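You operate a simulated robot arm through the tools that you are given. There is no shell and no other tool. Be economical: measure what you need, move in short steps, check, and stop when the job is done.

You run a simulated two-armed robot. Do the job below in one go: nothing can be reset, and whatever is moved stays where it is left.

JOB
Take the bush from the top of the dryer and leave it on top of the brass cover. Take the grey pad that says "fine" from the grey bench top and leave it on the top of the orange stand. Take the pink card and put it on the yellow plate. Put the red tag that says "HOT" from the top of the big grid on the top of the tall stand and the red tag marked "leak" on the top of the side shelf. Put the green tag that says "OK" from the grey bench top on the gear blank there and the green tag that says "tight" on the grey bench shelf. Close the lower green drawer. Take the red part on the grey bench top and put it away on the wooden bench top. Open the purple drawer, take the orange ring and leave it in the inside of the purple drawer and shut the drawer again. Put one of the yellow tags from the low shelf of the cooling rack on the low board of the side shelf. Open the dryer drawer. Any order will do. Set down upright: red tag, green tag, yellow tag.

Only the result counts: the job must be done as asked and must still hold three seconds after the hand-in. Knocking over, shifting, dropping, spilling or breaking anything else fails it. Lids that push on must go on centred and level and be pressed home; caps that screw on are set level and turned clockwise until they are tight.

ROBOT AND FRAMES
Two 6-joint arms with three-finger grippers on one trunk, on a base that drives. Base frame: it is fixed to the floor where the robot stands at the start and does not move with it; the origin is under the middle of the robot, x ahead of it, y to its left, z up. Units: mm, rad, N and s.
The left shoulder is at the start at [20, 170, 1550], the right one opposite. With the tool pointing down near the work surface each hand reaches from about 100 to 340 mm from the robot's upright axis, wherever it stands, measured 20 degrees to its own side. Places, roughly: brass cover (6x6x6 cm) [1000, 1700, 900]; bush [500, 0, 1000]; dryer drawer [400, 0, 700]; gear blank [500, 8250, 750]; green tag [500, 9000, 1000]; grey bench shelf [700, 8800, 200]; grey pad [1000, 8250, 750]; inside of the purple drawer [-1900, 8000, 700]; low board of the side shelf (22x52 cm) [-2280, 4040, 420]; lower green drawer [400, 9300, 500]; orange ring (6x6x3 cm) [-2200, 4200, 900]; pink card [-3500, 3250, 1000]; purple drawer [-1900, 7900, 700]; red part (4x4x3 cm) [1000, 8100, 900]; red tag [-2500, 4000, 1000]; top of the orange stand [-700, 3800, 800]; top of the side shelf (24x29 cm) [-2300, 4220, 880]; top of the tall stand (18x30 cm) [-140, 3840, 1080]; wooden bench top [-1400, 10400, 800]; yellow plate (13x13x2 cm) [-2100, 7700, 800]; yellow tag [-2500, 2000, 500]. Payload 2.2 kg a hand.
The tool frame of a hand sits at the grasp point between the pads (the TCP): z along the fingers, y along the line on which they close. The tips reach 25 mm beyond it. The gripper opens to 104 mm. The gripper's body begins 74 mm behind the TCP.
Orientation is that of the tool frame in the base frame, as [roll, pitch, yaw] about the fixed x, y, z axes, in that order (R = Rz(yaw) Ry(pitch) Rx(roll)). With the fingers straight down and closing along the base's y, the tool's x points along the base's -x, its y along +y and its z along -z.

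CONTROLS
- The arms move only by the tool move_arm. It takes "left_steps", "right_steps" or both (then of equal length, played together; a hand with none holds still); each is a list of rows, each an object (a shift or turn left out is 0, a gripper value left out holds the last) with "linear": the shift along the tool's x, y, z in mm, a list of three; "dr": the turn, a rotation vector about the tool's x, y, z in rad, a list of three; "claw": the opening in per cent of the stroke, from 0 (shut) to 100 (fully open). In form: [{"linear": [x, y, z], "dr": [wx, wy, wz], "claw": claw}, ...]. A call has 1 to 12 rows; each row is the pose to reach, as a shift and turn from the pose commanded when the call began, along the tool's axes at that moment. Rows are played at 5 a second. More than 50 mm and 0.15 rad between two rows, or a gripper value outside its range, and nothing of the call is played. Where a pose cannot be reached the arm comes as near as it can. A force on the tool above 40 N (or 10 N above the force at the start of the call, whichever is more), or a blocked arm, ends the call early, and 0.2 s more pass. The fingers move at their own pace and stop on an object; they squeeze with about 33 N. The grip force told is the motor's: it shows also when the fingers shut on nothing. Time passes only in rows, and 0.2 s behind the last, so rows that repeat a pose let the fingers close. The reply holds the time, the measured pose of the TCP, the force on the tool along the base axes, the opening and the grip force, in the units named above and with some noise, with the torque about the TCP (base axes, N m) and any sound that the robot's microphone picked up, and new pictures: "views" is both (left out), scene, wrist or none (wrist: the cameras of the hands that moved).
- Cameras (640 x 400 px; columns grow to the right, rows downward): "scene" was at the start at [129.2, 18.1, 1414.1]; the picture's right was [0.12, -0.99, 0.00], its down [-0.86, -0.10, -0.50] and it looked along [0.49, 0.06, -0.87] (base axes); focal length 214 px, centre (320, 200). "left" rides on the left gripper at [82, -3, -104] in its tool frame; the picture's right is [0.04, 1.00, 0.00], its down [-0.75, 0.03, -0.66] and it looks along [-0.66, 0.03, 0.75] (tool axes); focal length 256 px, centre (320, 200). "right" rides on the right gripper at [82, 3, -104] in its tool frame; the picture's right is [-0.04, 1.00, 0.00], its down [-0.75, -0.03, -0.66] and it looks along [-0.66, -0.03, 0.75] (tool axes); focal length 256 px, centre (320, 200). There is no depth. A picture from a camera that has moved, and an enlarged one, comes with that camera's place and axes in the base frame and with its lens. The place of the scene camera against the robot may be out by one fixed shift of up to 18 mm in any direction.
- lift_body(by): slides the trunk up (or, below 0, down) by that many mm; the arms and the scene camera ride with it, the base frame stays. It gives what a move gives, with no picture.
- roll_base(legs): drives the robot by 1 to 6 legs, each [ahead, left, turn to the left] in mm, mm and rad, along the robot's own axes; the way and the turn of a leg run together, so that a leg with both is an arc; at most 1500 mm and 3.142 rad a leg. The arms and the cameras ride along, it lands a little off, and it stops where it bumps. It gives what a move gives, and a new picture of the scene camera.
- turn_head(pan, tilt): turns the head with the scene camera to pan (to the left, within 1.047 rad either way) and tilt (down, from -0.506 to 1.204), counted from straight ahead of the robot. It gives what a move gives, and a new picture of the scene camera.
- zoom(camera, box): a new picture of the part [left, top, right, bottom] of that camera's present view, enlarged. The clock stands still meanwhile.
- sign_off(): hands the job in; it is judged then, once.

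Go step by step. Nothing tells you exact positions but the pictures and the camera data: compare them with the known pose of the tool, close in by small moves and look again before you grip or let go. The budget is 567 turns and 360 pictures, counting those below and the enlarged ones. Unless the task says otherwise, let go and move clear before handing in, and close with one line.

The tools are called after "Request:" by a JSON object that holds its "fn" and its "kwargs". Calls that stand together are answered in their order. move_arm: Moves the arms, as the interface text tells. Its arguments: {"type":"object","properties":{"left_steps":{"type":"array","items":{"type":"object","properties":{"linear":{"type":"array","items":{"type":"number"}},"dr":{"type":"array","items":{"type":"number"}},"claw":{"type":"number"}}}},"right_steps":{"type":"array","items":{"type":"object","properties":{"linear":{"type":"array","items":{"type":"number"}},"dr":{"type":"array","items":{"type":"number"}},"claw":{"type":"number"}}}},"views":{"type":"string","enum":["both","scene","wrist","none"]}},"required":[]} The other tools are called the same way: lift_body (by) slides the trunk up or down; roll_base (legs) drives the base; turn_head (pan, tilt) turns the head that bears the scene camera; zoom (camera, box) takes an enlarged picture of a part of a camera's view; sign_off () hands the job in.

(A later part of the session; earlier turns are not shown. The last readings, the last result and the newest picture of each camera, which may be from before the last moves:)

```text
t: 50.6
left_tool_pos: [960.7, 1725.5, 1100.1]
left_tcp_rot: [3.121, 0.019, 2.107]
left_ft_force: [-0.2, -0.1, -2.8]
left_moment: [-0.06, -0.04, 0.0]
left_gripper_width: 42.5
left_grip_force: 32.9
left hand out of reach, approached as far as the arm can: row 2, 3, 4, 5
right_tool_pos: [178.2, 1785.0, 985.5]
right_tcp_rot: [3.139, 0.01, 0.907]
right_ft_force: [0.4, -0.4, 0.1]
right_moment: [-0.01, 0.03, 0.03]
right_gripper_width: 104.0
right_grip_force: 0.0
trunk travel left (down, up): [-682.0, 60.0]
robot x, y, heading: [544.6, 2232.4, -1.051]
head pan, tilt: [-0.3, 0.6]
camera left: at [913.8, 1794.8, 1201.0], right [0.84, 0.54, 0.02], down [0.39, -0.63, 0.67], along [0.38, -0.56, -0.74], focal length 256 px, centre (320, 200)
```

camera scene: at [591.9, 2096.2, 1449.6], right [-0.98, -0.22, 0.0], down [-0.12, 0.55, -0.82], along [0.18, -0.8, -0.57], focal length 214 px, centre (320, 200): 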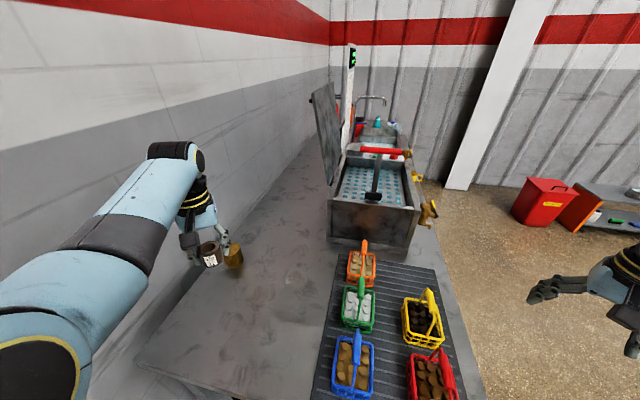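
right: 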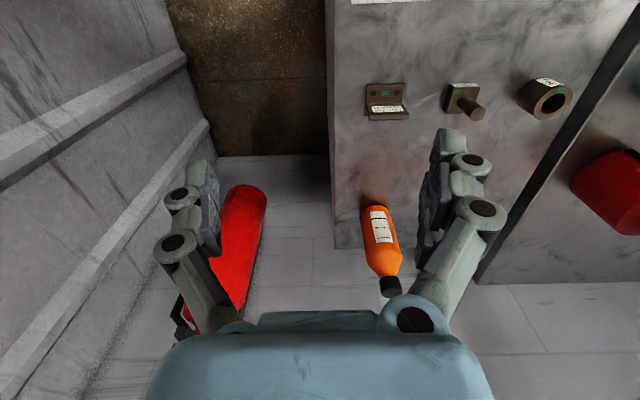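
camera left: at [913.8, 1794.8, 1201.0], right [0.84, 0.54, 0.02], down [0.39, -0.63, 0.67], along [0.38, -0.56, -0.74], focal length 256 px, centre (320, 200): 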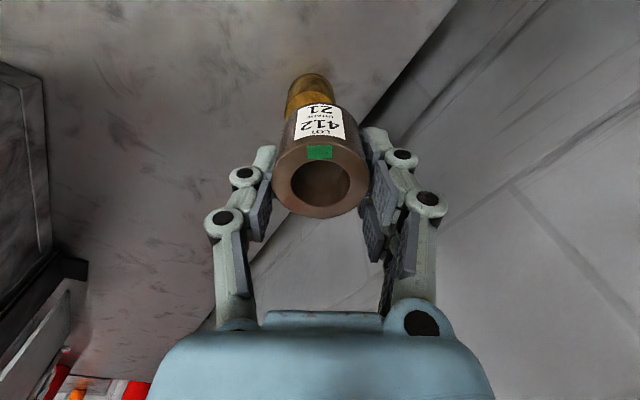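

The target is just beyond the arm's reach from here. Turning the base 0.3 rad to the right brings the left shoulder closer, so I'll do that with the hand held high.

Request:
{"fn": "roll_base", "kwargs": {"legs": [[0, 0, -0.3]]}}

Request:
{"fn": "turn_head", "kwargs": {"pan": 0.4, "tilt": 0.7}}

```text
t: 52.0
left_tool_pos: [793.5, 1624.3, 1098.8]
left_tcp_rot: [3.119, 0.019, 1.807]
left_ft_force: [-0.2, 0.7, -2.3]
left_moment: [-0.05, 0.0, 0.0]
left_gripper_width: 42.6
left_grip_force: 32.7
right_tool_pos: [61.4, 1912.2, 984.1]
right_tcp_rot: [3.139, 0.011, 0.609]
right_ft_force: [0.5, 0.5, -1.3]
right_moment: [0.02, 0.0, 0.02]
right_gripper_width: 103.8
right_grip_force: 0.2
trunk travel left (down, up): [-682.0, 60.0]
robot x, y, heading: [546.6, 2234.3, -1.35]
head pan, tilt: [-0.3, 0.6]
camera scene: at [546.2, 2086.6, 1389.5], right [-1.0, 0.08, 0.0], down [0.04, 0.56, -0.82], along [-0.06, -0.82, -0.57], focal length 214 px, centre (320, 200)
```

scene: 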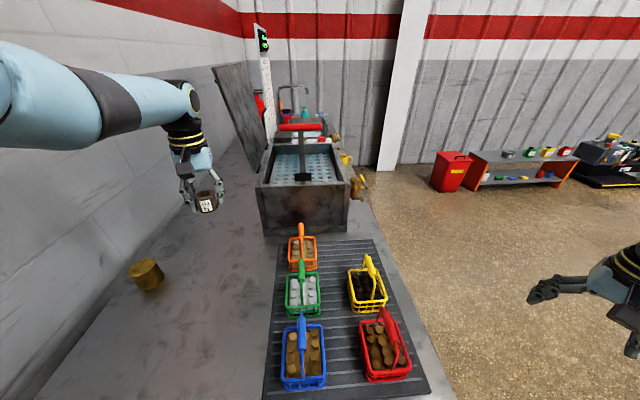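

```text
t: 53.0
left_tool_pos: [794.6, 1625.4, 1099.4]
left_tcp_rot: [3.119, 0.019, 1.808]
left_ft_force: [0.3, 0.8, -3.0]
left_moment: [-0.05, -0.01, 0.04]
left_gripper_width: 42.9
left_grip_force: 33.0
right_tool_pos: [61.9, 1912.0, 983.9]
right_tcp_rot: [3.137, 0.012, 0.611]
right_ft_force: [0.5, -0.2, 0.7]
right_moment: [0.0, -0.03, -0.01]
right_gripper_width: 104.0
right_grip_force: 0.0
trunk travel left (down, up): [-682.0, 60.0]
robot x, y, heading: [546.2, 2234.9, -1.345]
head pan, tilt: [0.4, 0.7]
camera scene: at [602.4, 2105.7, 1380.9], right [-0.81, -0.58, 0.0], down [-0.38, 0.52, -0.76], along [0.45, -0.62, -0.64], focal length 214 px, centre (320, 200)
```

scene: 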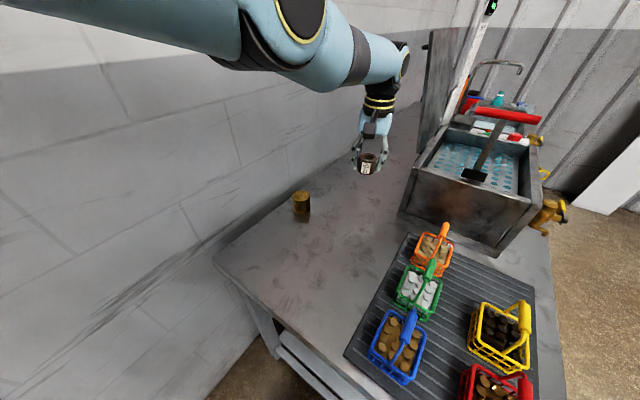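

I'll move the hand left 194 mm towards the cover, staying high.

Request:
{"fn": "move_arm", "kwargs": {"left_steps": [{"linear": [3, 40, 0]}, {"linear": [7, 80, 0]}, {"linear": [10, 120, 0]}, {"linear": [13, 160, 0]}, {"linear": [15, 194, 0]}, {"linear": [15, 194, 0]}], "views": "both"}}

```text
t: 54.4
left_tool_pos: [979.1, 1684.3, 1103.1]
left_tcp_rot: [3.119, 0.019, 1.807]
left_ft_force: [-0.9, -0.4, -3.0]
left_moment: [-0.04, 0.02, -0.02]
left_gripper_width: 42.8
left_grip_force: 32.2
right_tool_pos: [62.2, 1911.5, 984.3]
right_tcp_rot: [3.138, 0.01, 0.61]
right_ft_force: [0.6, 0.4, -0.6]
right_moment: [0.01, -0.02, 0.01]
right_gripper_width: 103.8
right_grip_force: 0.1
trunk travel left (down, up): [-682.0, 60.0]
robot x, y, heading: [540.6, 2233.6, -1.348]
head pan, tilt: [0.4, 0.7]
camera scene: at [602.1, 2105.7, 1380.8], right [-0.81, -0.58, 0.0], down [-0.38, 0.52, -0.76], along [0.45, -0.62, -0.64], focal length 214 px, centre (320, 200)
camera left: at [953.6, 1765.3, 1204.7], right [0.96, 0.27, 0.02], down [0.19, -0.72, 0.67], along [0.2, -0.64, -0.74], focal length 256 px, centre (320, 200)
```

scene: 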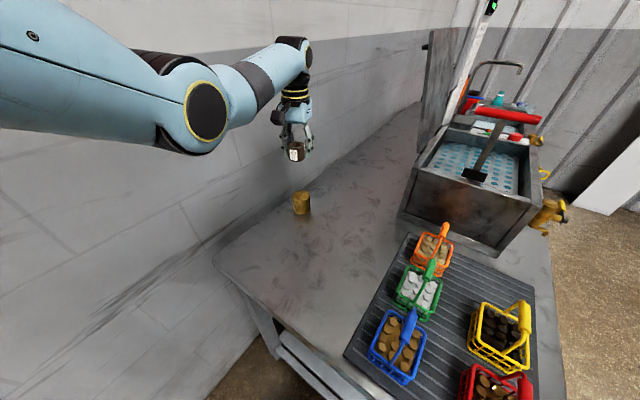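
left: 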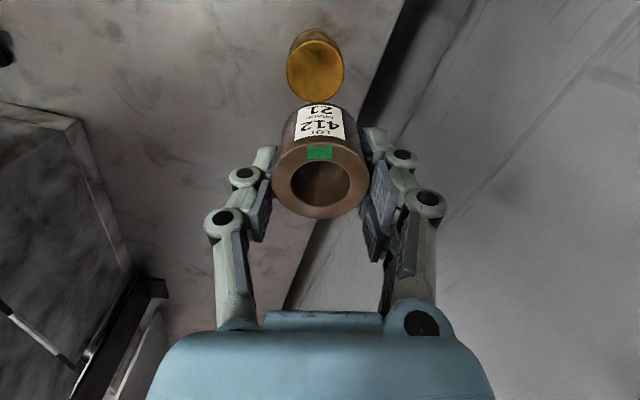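

The cover is directly visible, with its top centred at about (976, 1694). I'll lower the trunk 100 mm and correct the position.

Request:
{"fn": "lift_body", "kwargs": {"by": -100}}

Request:
{"fn": "move_arm", "kwargs": {"left_steps": [{"linear": [5, 0, 0]}, {"linear": [10, 0, 0]}, {"linear": [10, 0, 0]}], "views": "both"}}

```text
t: 55.8
left_tool_pos: [979.6, 1686.4, 1004.1]
left_tcp_rot: [3.12, 0.022, 1.809]
left_ft_force: [-0.6, -0.6, -2.5]
left_moment: [-0.02, -0.01, -0.03]
left_gripper_width: 42.6
left_grip_force: 32.8
right_tool_pos: [63.2, 1913.1, 883.7]
right_tcp_rot: [3.136, 0.008, 0.612]
right_ft_force: [-0.2, 0.1, 0.5]
right_moment: [-0.02, 0.02, 0.04]
right_gripper_width: 104.0
right_grip_force: 0.1
trunk travel left (down, up): [-582.0, 160.0]
robot x, y, heading: [542.8, 2233.5, -1.347]
head pan, tilt: [0.4, 0.7]
```

```text
t: 56.6
left_tool_pos: [975.9, 1697.1, 1003.7]
left_tcp_rot: [3.121, 0.02, 1.807]
left_ft_force: [-0.2, 0.8, -2.7]
left_moment: [-0.04, 0.02, 0.0]
left_gripper_width: 42.7
left_grip_force: 33.2
right_tool_pos: [63.0, 1911.1, 883.8]
right_tcp_rot: [3.138, 0.006, 0.609]
right_ft_force: [-0.1, 0.2, -0.2]
right_moment: [0.0, -0.01, 0.01]
right_gripper_width: 104.0
right_grip_force: 0.1
trunk travel left (down, up): [-582.0, 160.0]
robot x, y, heading: [544.1, 2230.6, -1.349]
head pan, tilt: [0.4, 0.7]
camera scene: at [602.8, 2105.3, 1280.5], right [-0.81, -0.58, 0.0], down [-0.38, 0.52, -0.76], along [0.45, -0.62, -0.64], focal length 214 px, centre (320, 200)
camera left: at [951.7, 1775.8, 1104.5], right [0.96, 0.27, 0.02], down [0.19, -0.72, 0.67], along [0.2, -0.64, -0.74], focal length 256 px, centre (320, 200)
```

scene: 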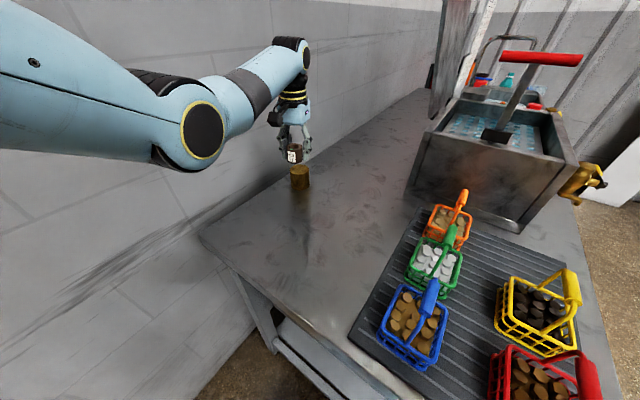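
left: 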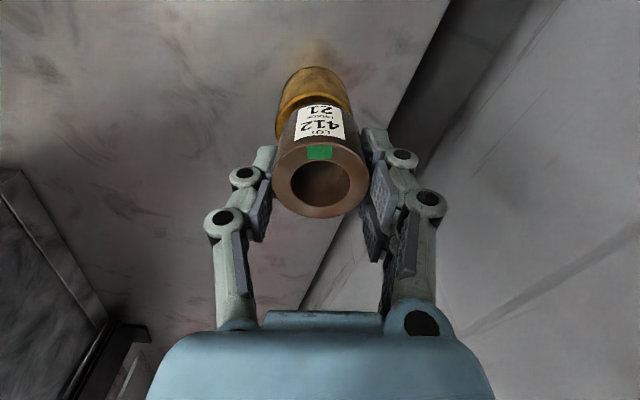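

Request:
{"fn": "move_arm", "kwargs": {"left_steps": [{"linear": [-6, -4, 10]}, {"linear": [-6, -4, 22]}, {"linear": [-6, -4, 22]}], "views": "wrist"}}

Request:
{"fn": "zoom", "kwargs": {"camera": "scene", "box": [260, 120, 340, 220]}}

```text
t: 57.4
left_tool_pos: [974.7, 1688.7, 981.9]
left_tcp_rot: [3.119, 0.019, 1.806]
left_ft_force: [-0.8, 0.7, -2.4]
left_moment: [-0.03, -0.04, 0.01]
left_gripper_width: 42.8
left_grip_force: 33.1
right_tool_pos: [63.8, 1911.4, 882.9]
right_tcp_rot: [3.138, 0.006, 0.609]
right_ft_force: [0.1, 0.4, -0.3]
right_moment: [0.0, 0.01, 0.0]
right_gripper_width: 104.0
right_grip_force: 0.0
trunk travel left (down, up): [-582.0, 160.0]
robot x, y, heading: [541.8, 2231.2, -1.344]
head pan, tilt: [0.4, 0.7]
camera left: at [949.2, 1768.4, 1082.5], right [0.96, 0.27, 0.02], down [0.19, -0.72, 0.67], along [0.2, -0.64, -0.74], focal length 256 px, centre (320, 200)
```

left: 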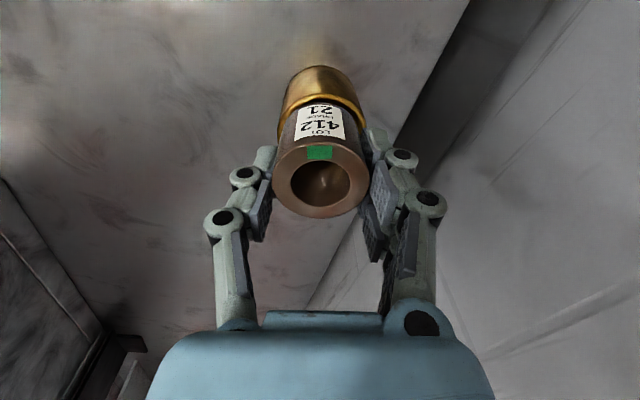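

```text
4.00 times, centred on (300, 170) of scene
camera zoom: at [602.7, 2105.4, 1280.5], right [-0.81, -0.58, 0.0], down [-0.38, 0.52, -0.76], along [0.45, -0.62, -0.64], focal length 858 px, centre (400, 320)
```

zoom: 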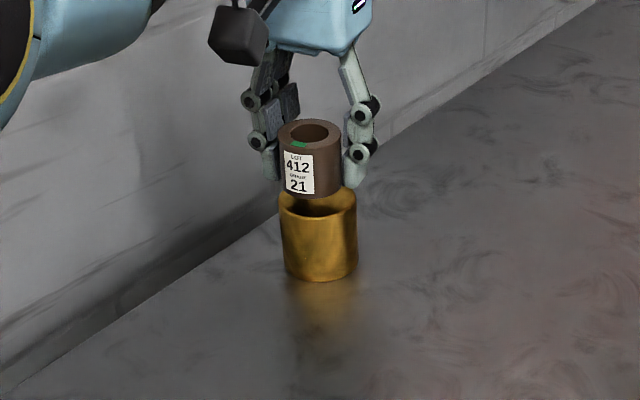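

The bush sits nearly centred above the cover with about a 16 mm gap. I'll lower it until it touches.

Request:
{"fn": "move_arm", "kwargs": {"left_steps": [{"linear": [-1, -2, 6]}, {"linear": [-1, -2, 11]}, {"linear": [-1, -2, 14]}, {"linear": [-1, -2, 16]}, {"linear": [-1, -2, 18]}], "views": "wrist"}}

Request:
{"fn": "zoom", "kwargs": {"camera": "scene", "box": [260, 120, 340, 220]}}

```text
t: 58.6
left_tool_pos: [973.5, 1687.1, 964.5]
left_tcp_rot: [3.119, 0.023, 1.806]
left_ft_force: [0.4, 0.9, 6.7]
left_moment: [-0.05, 0.23, -0.04]
left_gripper_width: 42.7
left_grip_force: 33.0
right_tool_pos: [63.6, 1913.0, 885.7]
right_tcp_rot: [3.136, 0.007, 0.609]
right_ft_force: [-0.2, 0.0, -0.2]
right_moment: [0.03, -0.01, 0.02]
right_gripper_width: 104.3
right_grip_force: 0.1
trunk travel left (down, up): [-582.0, 160.0]
robot x, y, heading: [545.9, 2231.6, -1.344]
head pan, tilt: [0.4, 0.7]
camera left: at [948.0, 1767.3, 1066.0], right [0.96, 0.27, 0.02], down [0.19, -0.71, 0.67], along [0.2, -0.64, -0.74], focal length 256 px, centre (320, 200)
```

left: 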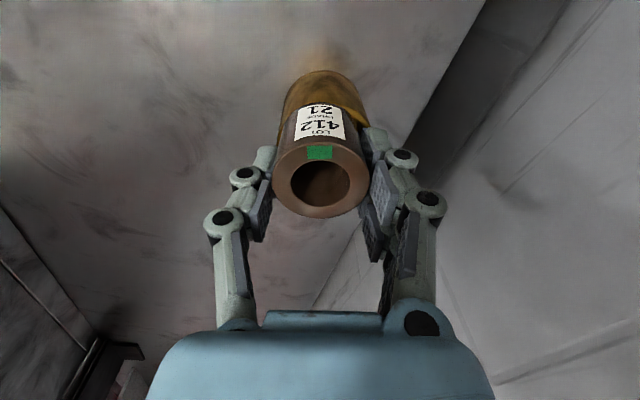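

```text
4.00 times, centred on (300, 170) of scene
camera zoom: at [602.4, 2106.3, 1280.8], right [-0.81, -0.58, 0.0], down [-0.38, 0.52, -0.77], along [0.45, -0.62, -0.64], focal length 858 px, centre (400, 320)
```

zoom: 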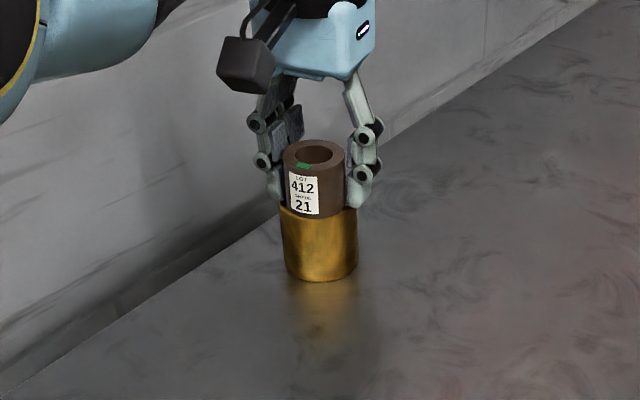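

The bush rests on the cover, with 6.7 N of contact force. I'll open and lift clear.

Request:
{"fn": "move_arm", "kwargs": {"left_steps": [{"linear": [0, 0, 0], "claw": 55}, {"linear": [0, 0, 0], "claw": 80}, {"linear": [0, 0, 0], "claw": 80}, {"linear": [0, 0, -30]}, {"linear": [0, 0, -75]}, {"linear": [0, 0, -110]}], "views": "wrist"}}

Request:
{"fn": "zoom", "kwargs": {"camera": "scene", "box": [260, 120, 340, 220]}}

```text
t: 60.0
left_tool_pos: [970.1, 1688.0, 1073.9]
left_tcp_rot: [3.118, 0.021, 1.809]
left_ft_force: [-1.0, -1.1, 0.0]
left_moment: [-0.03, 0.04, 0.03]
left_gripper_width: 83.2
left_grip_force: 0.1
right_tool_pos: [63.1, 1912.4, 884.6]
right_tcp_rot: [3.137, 0.007, 0.61]
right_ft_force: [-0.6, -0.1, -0.1]
right_moment: [0.01, 0.0, -0.03]
right_gripper_width: 103.9
right_grip_force: 0.0
trunk travel left (down, up): [-582.0, 160.0]
robot x, y, heading: [544.2, 2235.1, -1.347]
head pan, tilt: [0.4, 0.7]
camera left: at [945.3, 1768.2, 1175.0], right [0.96, 0.27, 0.02], down [0.19, -0.72, 0.67], along [0.2, -0.64, -0.74], focal length 256 px, centre (320, 200)
```

left: 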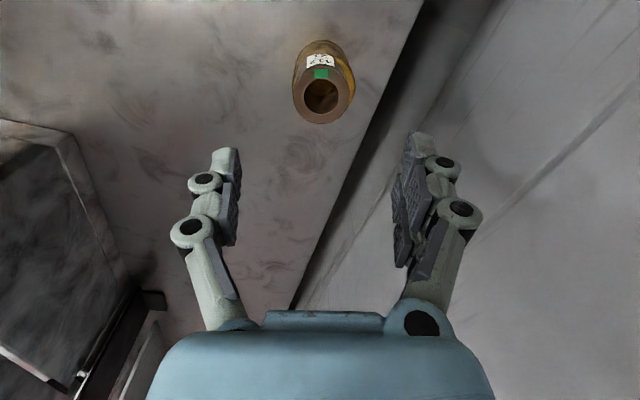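

```text
4.00 times, centred on (300, 170) of scene
camera zoom: at [602.4, 2105.9, 1280.6], right [-0.81, -0.58, 0.0], down [-0.38, 0.52, -0.76], along [0.45, -0.62, -0.64], focal length 858 px, centre (400, 320)
```

zoom: 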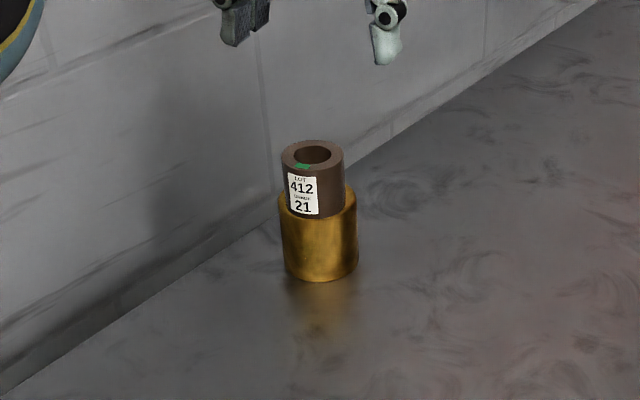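

The bush is placed on the cover. Next I'll back out and return to the dryer to open its drawer.

Request:
{"fn": "roll_base", "kwargs": {"legs": [[-300, 0, 0], [0, -900, 0], [0, 0, 1.347], [0, -1000, 0], [0, -1400, 0]]}}

```text
t: 81.2
left_tool_pos: [188.1, 241.2, 1070.9]
left_tcp_rot: [3.12, 0.016, -3.102]
left_ft_force: [0.3, 0.9, 0.2]
left_moment: [0.0, 0.0, -0.02]
left_gripper_width: 83.3
left_grip_force: 0.1
right_tool_pos: [-207.9, -604.9, 884.9]
right_tcp_rot: [3.14, 0.01, 1.99]
right_ft_force: [-0.1, -1.1, -0.3]
right_moment: [-0.01, -0.02, 0.02]
right_gripper_width: 104.0
right_grip_force: 0.1
trunk travel left (down, up): [-582.0, 160.0]
robot x, y, heading: [-432.9, -71.9, 0.028]
head pan, tilt: [0.4, 0.7]
stopped in leg 5: the robot was blocked; the commanded pose is now the measured one
camera scene: at [-288.8, -22.2, 1279.9], right [0.41, -0.91, 0.0], down [-0.59, -0.27, -0.76], along [0.69, 0.32, -0.65], focal length 214 px, centre (320, 200)
```

scene: 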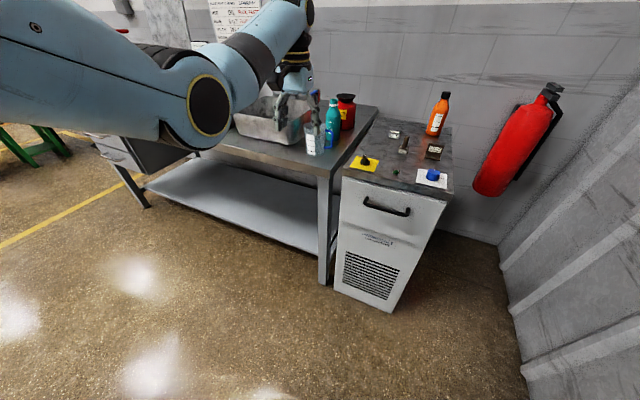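

I drove too far right and bumped something. I'll move left a little and check what it was.

Request:
{"fn": "roll_base", "kwargs": {"legs": [[0, 60, -0.028]]}}

Request:
{"fn": "turn_head", "kwargs": {"pan": -1.0, "tilt": 0.7}}

```text
t: 82.1
left_tool_pos: [194.3, 286.5, 1068.4]
left_tcp_rot: [3.119, 0.013, -3.113]
left_ft_force: [1.4, -0.3, -0.4]
left_moment: [0.09, 0.11, 0.0]
left_gripper_width: 83.3
left_grip_force: 0.0
right_tool_pos: [-210.3, -554.8, 882.7]
right_tcp_rot: [-3.137, 0.005, 1.979]
right_ft_force: [-0.8, -0.6, 0.3]
right_moment: [0.03, 0.0, -0.01]
right_gripper_width: 104.3
right_grip_force: 0.1
trunk travel left (down, up): [-582.0, 160.0]
robot x, y, heading: [-435.2, -16.7, 0.02]
head pan, tilt: [0.4, 0.7]
camera scene: at [-283.7, 27.0, 1279.6], right [0.41, -0.91, 0.0], down [-0.6, -0.26, -0.76], along [0.69, 0.31, -0.65], focal length 214 px, centre (320, 200)
```

scene: 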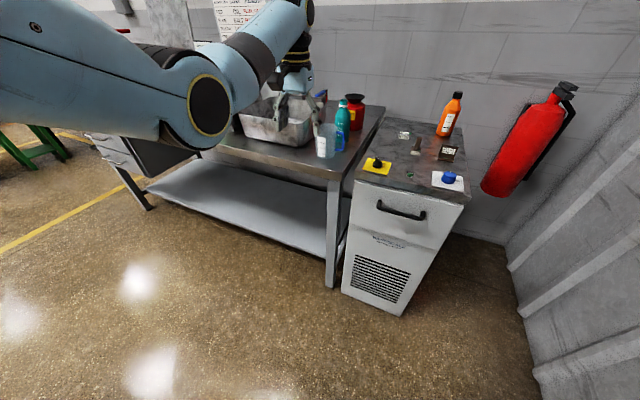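

```text
t: 83.7
left_tool_pos: [192.3, 286.8, 1068.9]
left_tcp_rot: [3.12, 0.012, -3.108]
left_ft_force: [-1.1, 0.1, -0.7]
left_moment: [0.02, -0.01, 0.0]
left_gripper_width: 83.1
left_grip_force: 0.1
right_tool_pos: [-210.2, -555.0, 882.3]
right_tcp_rot: [-3.138, 0.007, 1.982]
right_ft_force: [-0.2, 0.2, 0.0]
right_moment: [0.02, -0.02, 0.02]
right_gripper_width: 103.9
right_grip_force: 0.0
trunk travel left (down, up): [-582.0, 160.0]
robot x, y, heading: [-434.7, -18.0, 0.02]
head pan, tilt: [-1.0, 0.7]
camera scene: at [-315.5, -77.8, 1279.8], right [-0.83, -0.56, 0.01], down [-0.36, 0.53, -0.76], along [0.42, -0.63, -0.65], focal length 214 px, centre (320, 200)
```

scene: 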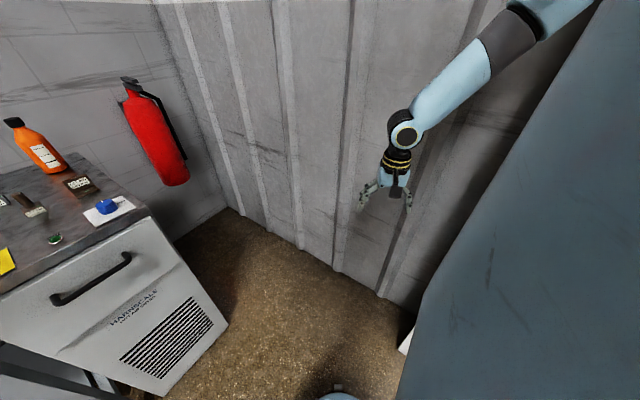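

That is only the corrugated wall, so nothing was disturbed. I'll zoom in on the handle to choose a grip.

Request:
{"fn": "zoom", "kwargs": {"camera": "scene", "box": [0, 190, 240, 400]}}

```text
1.90 times, centred on (120, 295) of scene
camera zoom: at [-315.5, -77.8, 1279.8], right [-0.83, -0.56, 0.01], down [-0.36, 0.53, -0.76], along [0.42, -0.63, -0.65], focal length 408 px, centre (701, 19)
```

zoom: 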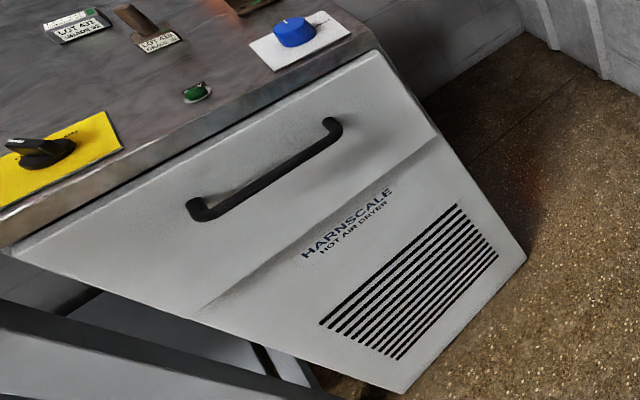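

I'll use the right hand, reaching forward with the fingers closing vertically on the bar. First I'll swing the right arm back in front.

Request:
{"fn": "move_arm", "kwargs": {"right_steps": [{"linear": [6, 40, 0], "dr": [0, 0, -0.096]}, {"linear": [17, 79, 0], "dr": [0, 0, -0.193]}, {"linear": [31, 117, 0], "dr": [0, 0, -0.289]}, {"linear": [49, 153, 0], "dr": [0, 0, -0.385]}, {"linear": [70, 188, 0], "dr": [0, 0, -0.481]}, {"linear": [94, 220, 0], "dr": [0, 0, -0.578]}, {"linear": [122, 250, 0], "dr": [0, 0, -0.674]}, {"linear": [152, 277, 0], "dr": [0, 0, -0.77]}, {"linear": [184, 301, 0], "dr": [0, 0, -0.867]}, {"linear": [219, 321, 0], "dr": [0, 0, -0.963]}, {"linear": [219, 321, 0], "dr": [0, 0, -1.07]}, {"linear": [219, 321, 0], "dr": [0, 0, -1.16]}], "views": "none"}}

Request:
{"fn": "roll_base", "kwargs": {"legs": [[0, 125, -0.02]]}}

Request:
{"fn": "turn_head", "kwargs": {"pan": -0.3, "tilt": 0.7}}

```text
t: 84.2
left_tool_pos: [127.4, 293.9, 1078.4]
left_tcp_rot: [3.122, 0.013, -3.003]
left_ft_force: [2.5, 1.6, -0.8]
left_moment: [-0.11, 0.17, -0.02]
left_gripper_width: 83.6
left_grip_force: 0.3
right_tool_pos: [-117.1, -538.1, 888.3]
right_tcp_rot: [3.128, 0.021, 2.27]
right_ft_force: [0.3, -3.2, 3.7]
right_moment: [0.27, 0.1, 0.04]
right_gripper_width: 103.6
right_grip_force: 0.1
trunk travel left (down, up): [-582.0, 160.0]
robot x, y, heading: [-428.8, -73.5, 0.124]
head pan, tilt: [-1.0, 0.7]
stopped in row 2 (left hand): the arm was blocked; the commanded pose is now the measured one
```

```text
t: 85.5
left_tool_pos: [133.0, 407.0, 1075.0]
left_tcp_rot: [3.123, 0.008, -3.048]
left_ft_force: [0.1, 1.5, 0.7]
left_moment: [-0.07, -0.04, -0.01]
left_gripper_width: 83.3
left_grip_force: 0.1
right_tool_pos: [-151.6, -412.6, 887.4]
right_tcp_rot: [3.125, 0.017, 2.218]
right_ft_force: [-0.4, 0.2, 0.1]
right_moment: [-0.02, 0.02, 0.02]
right_gripper_width: 103.9
right_grip_force: 0.1
trunk travel left (down, up): [-582.0, 160.0]
robot x, y, heading: [-441.6, 62.1, 0.082]
head pan, tilt: [-1.0, 0.7]
camera scene: at [-327.0, 13.4, 1280.7], right [-0.79, -0.61, 0.0], down [-0.39, 0.51, -0.77], along [0.47, -0.61, -0.64], focal length 214 px, centre (320, 200)
```

scene: 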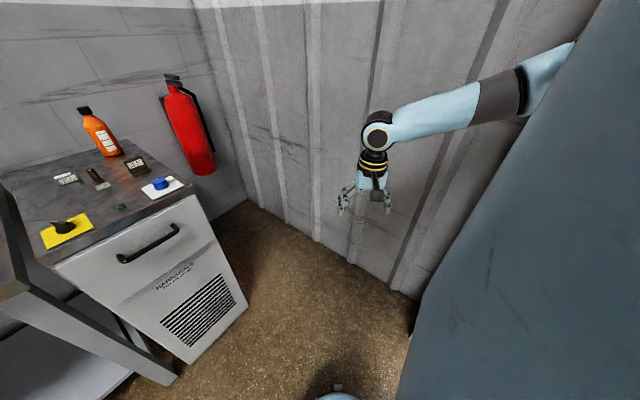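

```text
t: 86.6
left_tool_pos: [134.9, 405.9, 1075.9]
left_tcp_rot: [3.122, 0.008, -3.047]
left_ft_force: [-0.5, -0.1, 0.2]
left_moment: [-0.01, 0.0, -0.02]
left_gripper_width: 83.2
left_grip_force: 0.1
right_tool_pos: [-151.4, -413.7, 886.8]
right_tcp_rot: [3.127, 0.016, 2.216]
right_ft_force: [-0.6, 0.4, 0.5]
right_moment: [0.0, 0.02, -0.03]
right_gripper_width: 104.0
right_grip_force: 0.0
trunk travel left (down, up): [-582.0, 160.0]
robot x, y, heading: [-439.2, 63.7, 0.083]
head pan, tilt: [-0.3, 0.7]
camera scene: at [-295.6, 60.7, 1280.5], right [-0.22, -0.98, 0.0], down [-0.63, 0.14, -0.76], along [0.75, -0.17, -0.64], focal length 214 px, centre (320, 200)
```

scene: 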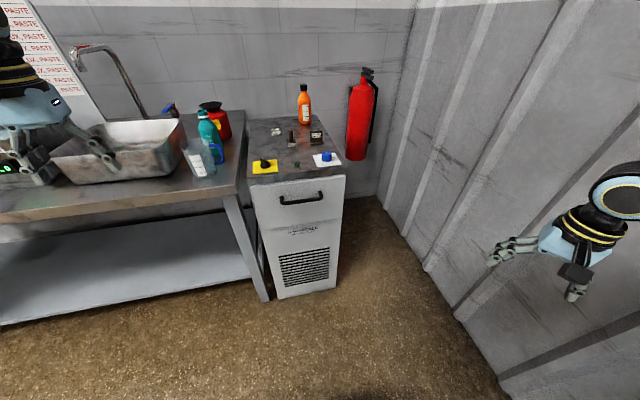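

The right elbow pushed on the wall and nudged the base. I'll move left to y ≈ 160, straighten up, and finish the swing.

Request:
{"fn": "roll_base", "kwargs": {"legs": [[0, 100, -0.083]]}}

Request:
{"fn": "move_arm", "kwargs": {"right_steps": [{"linear": [4, 38, 0], "dr": [0, 0, -0.096]}, {"linear": [11, 75, 0], "dr": [0, 0, -0.191]}, {"linear": [22, 112, 0], "dr": [0, 0, -0.287]}, {"linear": [36, 147, 0], "dr": [0, 0, -0.382]}, {"linear": [54, 181, 0], "dr": [0, 0, -0.478]}, {"linear": [74, 213, 0], "dr": [0, 0, -0.574]}, {"linear": [98, 243, 0], "dr": [0, 0, -0.669]}, {"linear": [125, 270, 0], "dr": [0, 0, -0.765]}, {"linear": [154, 295, 0], "dr": [0, 0, -0.86]}, {"linear": [154, 295, 0], "dr": [0, 0, -1.0]}, {"linear": [154, 295, 0], "dr": [0, 0, -1.0]}], "views": "scene"}}

```text
t: 87.7
left_tool_pos: [155.7, 456.8, 1075.7]
left_tcp_rot: [3.125, 0.009, -3.13]
left_ft_force: [-0.6, 0.5, -0.2]
left_moment: [-0.02, -0.01, 0.01]
left_gripper_width: 83.3
left_grip_force: 0.1
right_tool_pos: [-194.5, -335.2, 887.0]
right_tcp_rot: [3.124, 0.014, 2.132]
right_ft_force: [-0.1, 0.5, -0.1]
right_moment: [-0.02, 0.02, 0.0]
right_gripper_width: 104.1
right_grip_force: 0.0
trunk travel left (down, up): [-582.0, 160.0]
robot x, y, heading: [-446.0, 156.5, -0.005]
head pan, tilt: [-0.3, 0.7]
camera scene: at [-301.5, 149.5, 1280.6], right [-0.3, -0.96, 0.0], down [-0.62, 0.19, -0.76], along [0.73, -0.23, -0.64], focal length 214 px, centre (320, 200)
```

scene: 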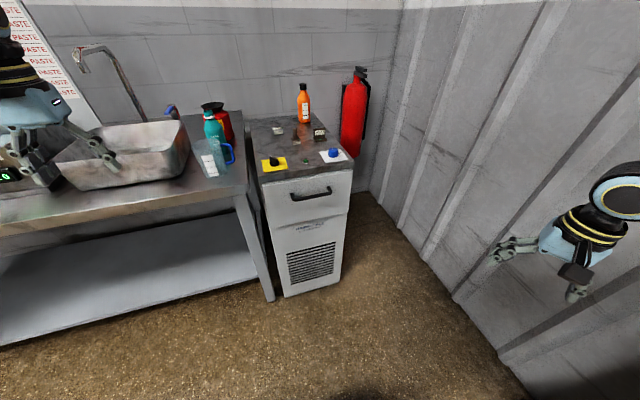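

```text
t: 90.1
left_tool_pos: [157.0, 457.8, 1074.9]
left_tcp_rot: [3.123, 0.009, -3.132]
left_ft_force: [0.5, 0.3, -0.3]
left_moment: [-0.03, -0.01, 0.0]
left_gripper_width: 83.3
left_grip_force: 0.1
right_tool_pos: [-28.9, -47.1, 890.2]
right_tcp_rot: [-3.136, 0.023, 3.136]
right_ft_force: [-0.5, 0.0, -0.9]
right_moment: [0.0, 0.03, -0.01]
right_gripper_width: 104.1
right_grip_force: 0.1
trunk travel left (down, up): [-582.0, 160.0]
robot x, y, heading: [-449.0, 163.9, -0.004]
head pan, tilt: [-0.3, 0.7]
camera scene: at [-301.3, 149.3, 1280.6], right [-0.3, -0.96, 0.0], down [-0.62, 0.19, -0.76], along [0.73, -0.23, -0.64], focal length 214 px, centre (320, 200)
```

scene: 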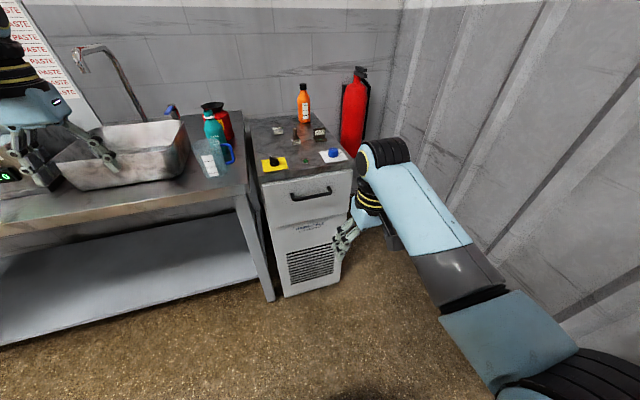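

The handle checks out at about (307, −10, 779). I'll tip the right hand forward in place.

Request:
{"fn": "move_arm", "kwargs": {"right_steps": [{"linear": [-10, 0, 0], "dr": [0, -0.143, 0]}, {"linear": [-20, 0, 0], "dr": [0, -0.286, 0]}, {"linear": [-30, 0, 0], "dr": [0, -0.428, 0]}, {"linear": [-40, 0, 0], "dr": [0, -0.571, 0]}, {"linear": [-50, 0, 0], "dr": [0, -0.714, 0]}, {"linear": [-60, 0, 0], "dr": [0, -0.857, 0]}, {"linear": [-70, 0, 0], "dr": [0, -1.0, 0]}, {"linear": [-80, 0, 0], "dr": [0, -1.142, 0]}, {"linear": [-90, 0, 0], "dr": [0, -1.285, 0]}, {"linear": [-100, 0, 0], "dr": [0, -1.428, 0]}, {"linear": [-110, 0, 0], "dr": [0, -1.571, 0]}, {"linear": [-110, 0, 0], "dr": [0, -1.571, 0]}], "views": "scene"}}

```text
t: 92.7
left_tool_pos: [154.6, 457.0, 1075.6]
left_tcp_rot: [3.123, 0.01, -3.13]
left_ft_force: [-0.2, 0.0, 0.1]
left_moment: [-0.03, 0.0, 0.03]
left_gripper_width: 83.2
left_grip_force: 0.0
right_tool_pos: [82.0, -49.5, 891.6]
right_tcp_rot: [-0.196, 1.546, -0.204]
right_ft_force: [-0.4, 0.7, 1.0]
right_moment: [0.02, -0.04, -0.01]
right_gripper_width: 103.9
right_grip_force: 0.1
trunk travel left (down, up): [-582.0, 160.0]
robot x, y, heading: [-445.9, 166.1, 0.001]
head pan, tilt: [-0.3, 0.7]
camera scene: at [-301.8, 148.8, 1280.6], right [-0.3, -0.96, 0.0], down [-0.62, 0.19, -0.76], along [0.73, -0.23, -0.64], focal length 214 px, centre (320, 200)
```

scene: 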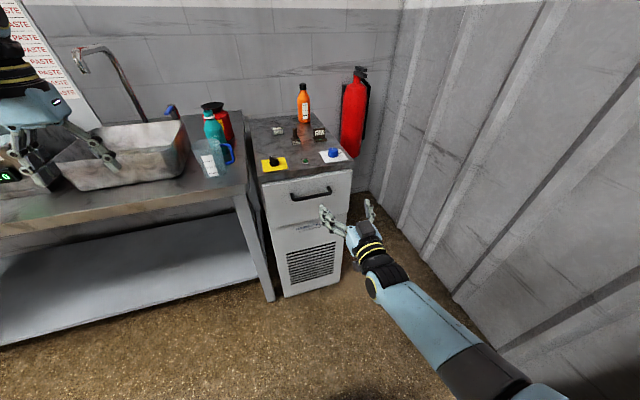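

Now I'll roll the hand 90° so the fingers close vertically.

Request:
{"fn": "move_arm", "kwargs": {"right_steps": [{"dr": [0, 0, 0.143]}, {"dr": [0, 0, 0.286]}, {"dr": [0, 0, 0.428]}, {"dr": [0, 0, 0.571]}, {"dr": [0, 0, 0.714]}, {"dr": [0, 0, 0.857]}, {"dr": [0, 0, 1.0]}, {"dr": [0, 0, 1.142]}, {"dr": [0, 0, 1.285]}, {"dr": [0, 0, 1.428]}, {"dr": [0, 0, 1.571]}, {"dr": [0, 0, 1.571]}], "views": "both"}}

```text
t: 95.3
left_tool_pos: [156.0, 457.3, 1075.5]
left_tcp_rot: [3.124, 0.008, -3.131]
left_ft_force: [0.2, -1.4, 1.1]
left_moment: [-0.01, -0.03, -0.02]
left_gripper_width: 83.3
left_grip_force: 0.2
right_tool_pos: [82.4, -48.4, 891.6]
right_tcp_rot: [1.548, 0.004, 1.563]
right_ft_force: [0.8, -0.8, -0.3]
right_moment: [-0.03, 0.0, 0.01]
right_gripper_width: 104.2
right_grip_force: 0.1
trunk travel left (down, up): [-582.0, 160.0]
robot x, y, heading: [-447.2, 165.5, -0.001]
head pan, tilt: [-0.3, 0.7]
camera scene: at [-301.4, 148.8, 1280.6], right [-0.3, -0.96, 0.0], down [-0.62, 0.19, -0.76], along [0.73, -0.23, -0.64], focal length 214 px, centre (320, 200)
camera right: at [-22.7, 33.4, 892.3], right [-0.02, -0.04, 1.0], down [-0.66, -0.75, -0.04], along [0.75, -0.66, -0.01], focal length 256 px, centre (320, 200)
```

scene: 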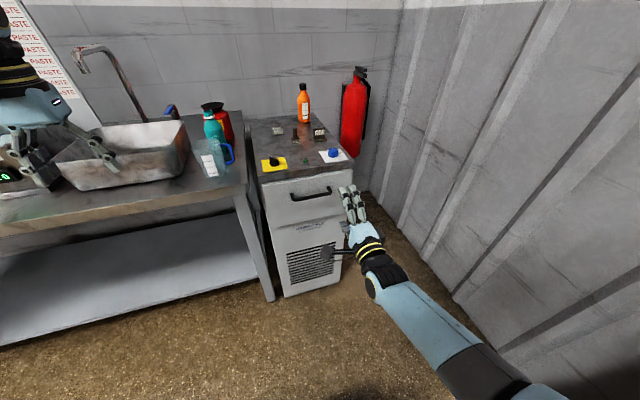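
right: 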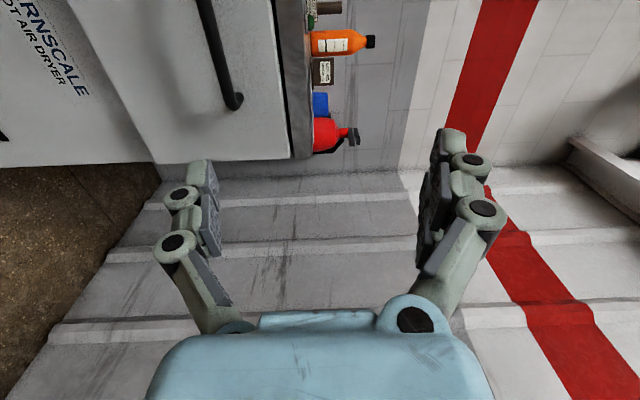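

The fingers now close vertically and the handle is near z 782. I'll lower the trunk to its height and drive a little closer.

Request:
{"fn": "lift_body", "kwargs": {"by": -110}}

Request:
{"fn": "roll_base", "kwargs": {"legs": [[120, 0, 0]]}}

Request:
{"fn": "move_arm", "kwargs": {"right_steps": [{"linear": [20, 0, 0], "dr": [0.012, 0, 0]}, {"linear": [38, 0, 0], "dr": [0.022, 0, 0]}, {"linear": [38, 0, 0], "dr": [0.022, 0, 0]}], "views": "wrist"}}

```text
t: 96.8
left_tool_pos: [156.0, 456.2, 964.9]
left_tcp_rot: [3.124, 0.008, -3.131]
left_ft_force: [0.9, -0.4, -0.1]
left_moment: [0.02, 0.01, -0.01]
left_gripper_width: 83.5
left_grip_force: 0.0
right_tool_pos: [81.9, -49.6, 781.6]
right_tcp_rot: [1.548, 0.003, 1.563]
right_ft_force: [0.5, -0.8, 0.4]
right_moment: [0.0, -0.02, 0.03]
right_gripper_width: 103.9
right_grip_force: 0.1
trunk travel left (down, up): [-472.0, 270.0]
robot x, y, heading: [-446.2, 163.1, -0.001]
head pan, tilt: [-0.3, 0.7]
```

```text
t: 98.0
left_tool_pos: [276.1, 458.0, 963.7]
left_tcp_rot: [3.125, 0.006, -3.13]
left_ft_force: [0.7, 0.0, -0.1]
left_moment: [0.01, 0.04, 0.02]
left_gripper_width: 83.2
left_grip_force: 0.0
right_tool_pos: [203.0, -47.9, 780.4]
right_tcp_rot: [1.549, 0.005, 1.563]
right_ft_force: [0.5, 0.3, 0.2]
right_moment: [0.01, -0.01, -0.02]
right_gripper_width: 103.9
right_grip_force: 0.0
trunk travel left (down, up): [-472.0, 270.0]
robot x, y, heading: [-327.1, 162.8, 0.003]
head pan, tilt: [-0.3, 0.7]
camera scene: at [-178.0, 149.0, 1168.8], right [-0.29, -0.96, 0.0], down [-0.62, 0.19, -0.76], along [0.73, -0.23, -0.65], focal length 214 px, centre (320, 200)
```

scene: 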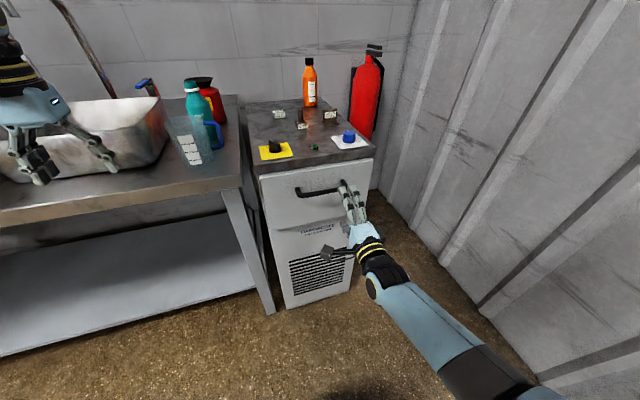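

```text
t: 98.8
left_tool_pos: [275.7, 457.9, 965.8]
left_tcp_rot: [3.123, 0.009, -3.129]
left_ft_force: [0.2, 0.3, -1.4]
left_moment: [0.03, -0.01, -0.02]
left_gripper_width: 83.3
left_grip_force: 0.0
right_tool_pos: [203.1, -10.2, 781.3]
right_tcp_rot: [1.57, 0.004, 1.562]
right_ft_force: [0.1, 0.4, -0.3]
right_moment: [-0.01, 0.0, -0.01]
right_gripper_width: 104.0
right_grip_force: 0.0
trunk travel left (down, up): [-472.0, 270.0]
robot x, y, heading: [-323.4, 166.4, 0.003]
head pan, tilt: [-0.3, 0.7]
camera right: at [98.0, 71.9, 783.9], right [0.0, -0.04, 1.0], down [-0.66, -0.75, -0.03], along [0.75, -0.66, -0.02], focal length 256 px, centre (320, 200)
```

right: 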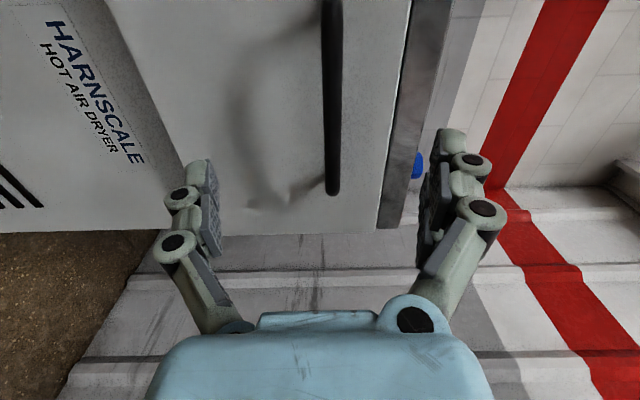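

The bar is about 9 mm above the tool axis. I'll raise the hand and move forward to x ≈ 270 for a look.

Request:
{"fn": "move_arm", "kwargs": {"right_steps": [{"linear": [0, 9, 0]}, {"linear": [0, 9, 40]}, {"linear": [0, 9, 62]}, {"linear": [0, 9, 62]}], "views": "both"}}

```text
t: 99.8
left_tool_pos: [274.8, 457.9, 964.0]
left_tcp_rot: [3.124, 0.011, -3.129]
left_ft_force: [-0.1, 1.0, 0.4]
left_moment: [0.03, 0.0, 0.05]
left_gripper_width: 83.3
left_grip_force: 0.0
right_tool_pos: [265.4, -12.4, 790.8]
right_tcp_rot: [1.571, 0.006, 1.564]
right_ft_force: [-0.6, -0.2, 0.4]
right_moment: [0.03, 0.02, 0.0]
right_gripper_width: 103.8
right_grip_force: 0.1
trunk travel left (down, up): [-472.0, 270.0]
robot x, y, heading: [-327.0, 163.8, -0.002]
head pan, tilt: [-0.3, 0.7]
camera scene: at [-179.5, 149.0, 1169.1], right [-0.29, -0.96, 0.0], down [-0.62, 0.19, -0.76], along [0.73, -0.23, -0.64], focal length 214 px, centre (320, 200)
camera right: at [160.2, 71.0, 793.2], right [0.0, -0.04, 1.0], down [-0.66, -0.75, -0.03], along [0.75, -0.66, -0.02], focal length 256 px, centre (320, 200)
```

scene: 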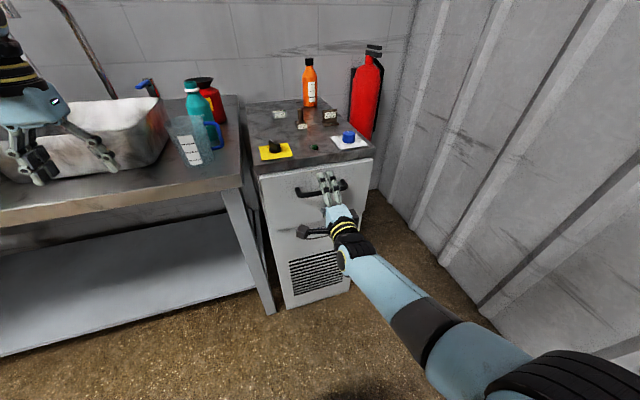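
right: 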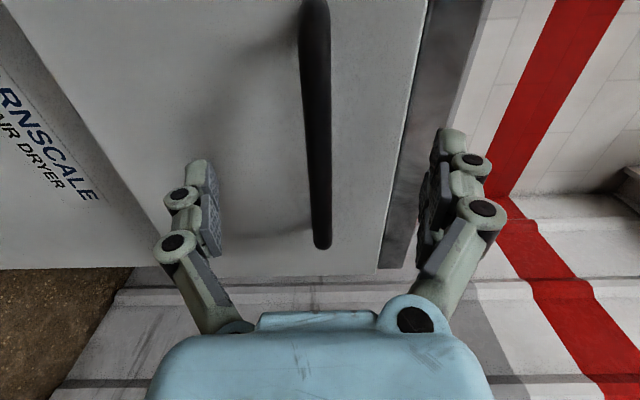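

The bar's centre is near x 282. I'll advance 10 mm and close on it.

Request:
{"fn": "move_arm", "kwargs": {"right_steps": [{"linear": [0, 0, 10]}, {"linear": [0, 0, 10], "claw": 40}, {"linear": [0, 0, 10], "claw": 0}, {"linear": [0, 0, 10]}, {"linear": [0, 0, 10]}, {"linear": [0, 0, 10]}], "views": "wrist"}}

```text
t: 101.2
left_tool_pos: [275.2, 457.5, 965.2]
left_tcp_rot: [3.124, 0.009, -3.129]
left_ft_force: [0.0, -0.9, -0.1]
left_moment: [0.02, 0.01, -0.02]
left_gripper_width: 83.5
left_grip_force: 0.0
right_tool_pos: [274.4, -10.2, 789.0]
right_tcp_rot: [1.57, 0.003, 1.561]
right_ft_force: [0.1, -0.4, -0.2]
right_moment: [0.21, 0.06, -0.01]
right_gripper_width: 8.3
right_grip_force: 35.8
trunk travel left (down, up): [-472.0, 270.0]
robot x, y, heading: [-324.7, 163.8, 0.006]
head pan, tilt: [-0.3, 0.7]
camera right: at [169.9, 71.1, 793.2], right [0.0, -0.04, 1.0], down [-0.66, -0.75, -0.03], along [0.75, -0.66, -0.02], focal length 256 px, centre (320, 200)
```

right: 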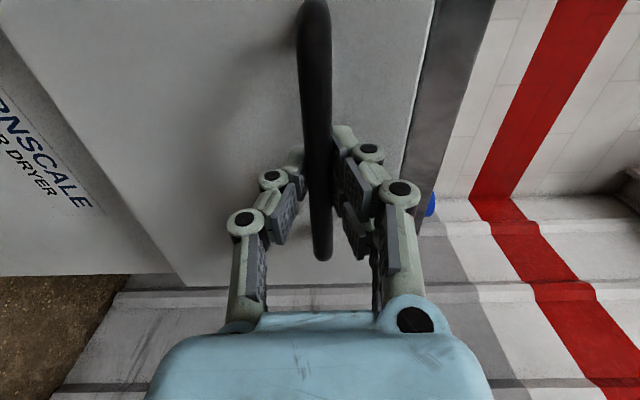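

I have the bar gripped. I'll drive back to pull the drawer.

Request:
{"fn": "roll_base", "kwargs": {"legs": [[-200, 0, 0]]}}

```text
t: 102.8
left_tool_pos: [75.7, 458.7, 965.4]
left_tcp_rot: [3.124, 0.01, -3.13]
left_ft_force: [0.3, 1.0, -0.5]
left_moment: [-0.01, -0.03, -0.03]
left_gripper_width: 83.3
left_grip_force: 0.1
right_tool_pos: [74.1, -11.1, 789.9]
right_tcp_rot: [1.571, 0.006, 1.562]
right_ft_force: [0.3, 5.5, -1.1]
right_moment: [0.22, -0.03, -0.01]
right_gripper_width: 7.7
right_grip_force: 35.9
trunk travel left (down, up): [-472.0, 270.0]
robot x, y, heading: [-525.2, 163.8, 0.004]
head pan, tilt: [-0.3, 0.7]
camera scene: at [-379.6, 149.3, 1169.1], right [-0.3, -0.96, 0.0], down [-0.62, 0.19, -0.77], along [0.73, -0.23, -0.64], focal length 214 px, centre (320, 200)
```

scene: 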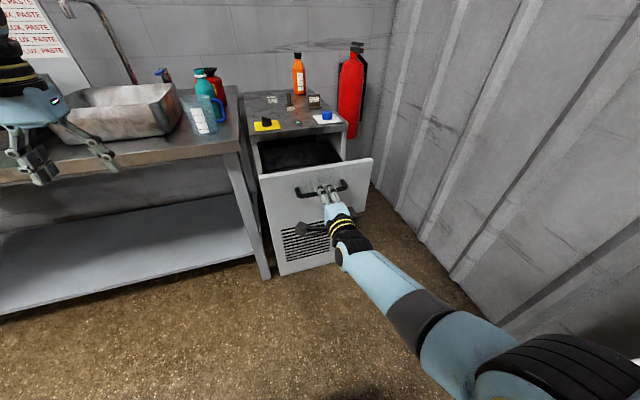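

The drawer is out by 200 mm. I'll pull a bit more with the arm, which stops on force, to find its limit.

Request:
{"fn": "move_arm", "kwargs": {"right_steps": [{"linear": [0, 0, -15]}, {"linear": [0, 0, -30]}, {"linear": [0, 0, -45]}, {"linear": [0, 0, -60]}, {"linear": [0, 0, -75]}, {"linear": [0, 0, -90]}, {"linear": [0, 0, -105]}, {"linear": [0, 0, -120]}], "views": "scene"}}

```text
t: 104.4
left_tool_pos: [77.4, 457.6, 965.0]
left_tcp_rot: [3.125, 0.01, -3.132]
left_ft_force: [-0.5, -0.7, -0.4]
left_moment: [-0.02, -0.07, 0.0]
left_gripper_width: 83.2
left_grip_force: 0.0
right_tool_pos: [-25.2, -10.7, 789.5]
right_tcp_rot: [1.575, 0.004, 1.565]
right_ft_force: [12.7, 0.8, -8.1]
right_moment: [0.08, 0.03, -1.17]
right_gripper_width: 8.1
right_grip_force: 35.6
trunk travel left (down, up): [-472.0, 270.0]
robot x, y, heading: [-521.9, 162.6, 0.006]
head pan, tilt: [-0.3, 0.7]
stopped in row 8 (right hand): the force on the tool passed its limit at 51 N (the readings are from after the stop); the commanded pose is now the measured one
camera scene: at [-378.5, 148.7, 1168.9], right [-0.29, -0.96, 0.0], down [-0.62, 0.19, -0.76], along [0.73, -0.23, -0.64], focal length 214 px, centre (320, 200)
```

scene: 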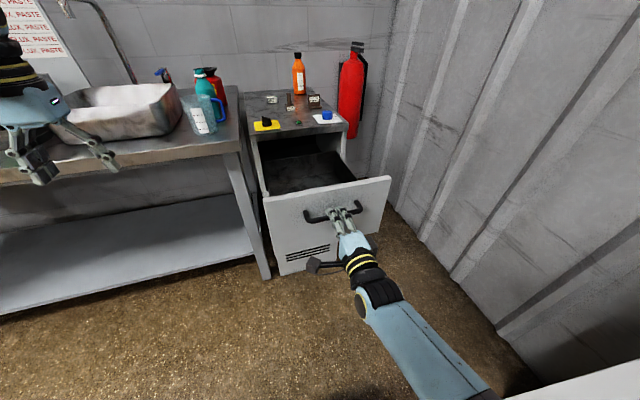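

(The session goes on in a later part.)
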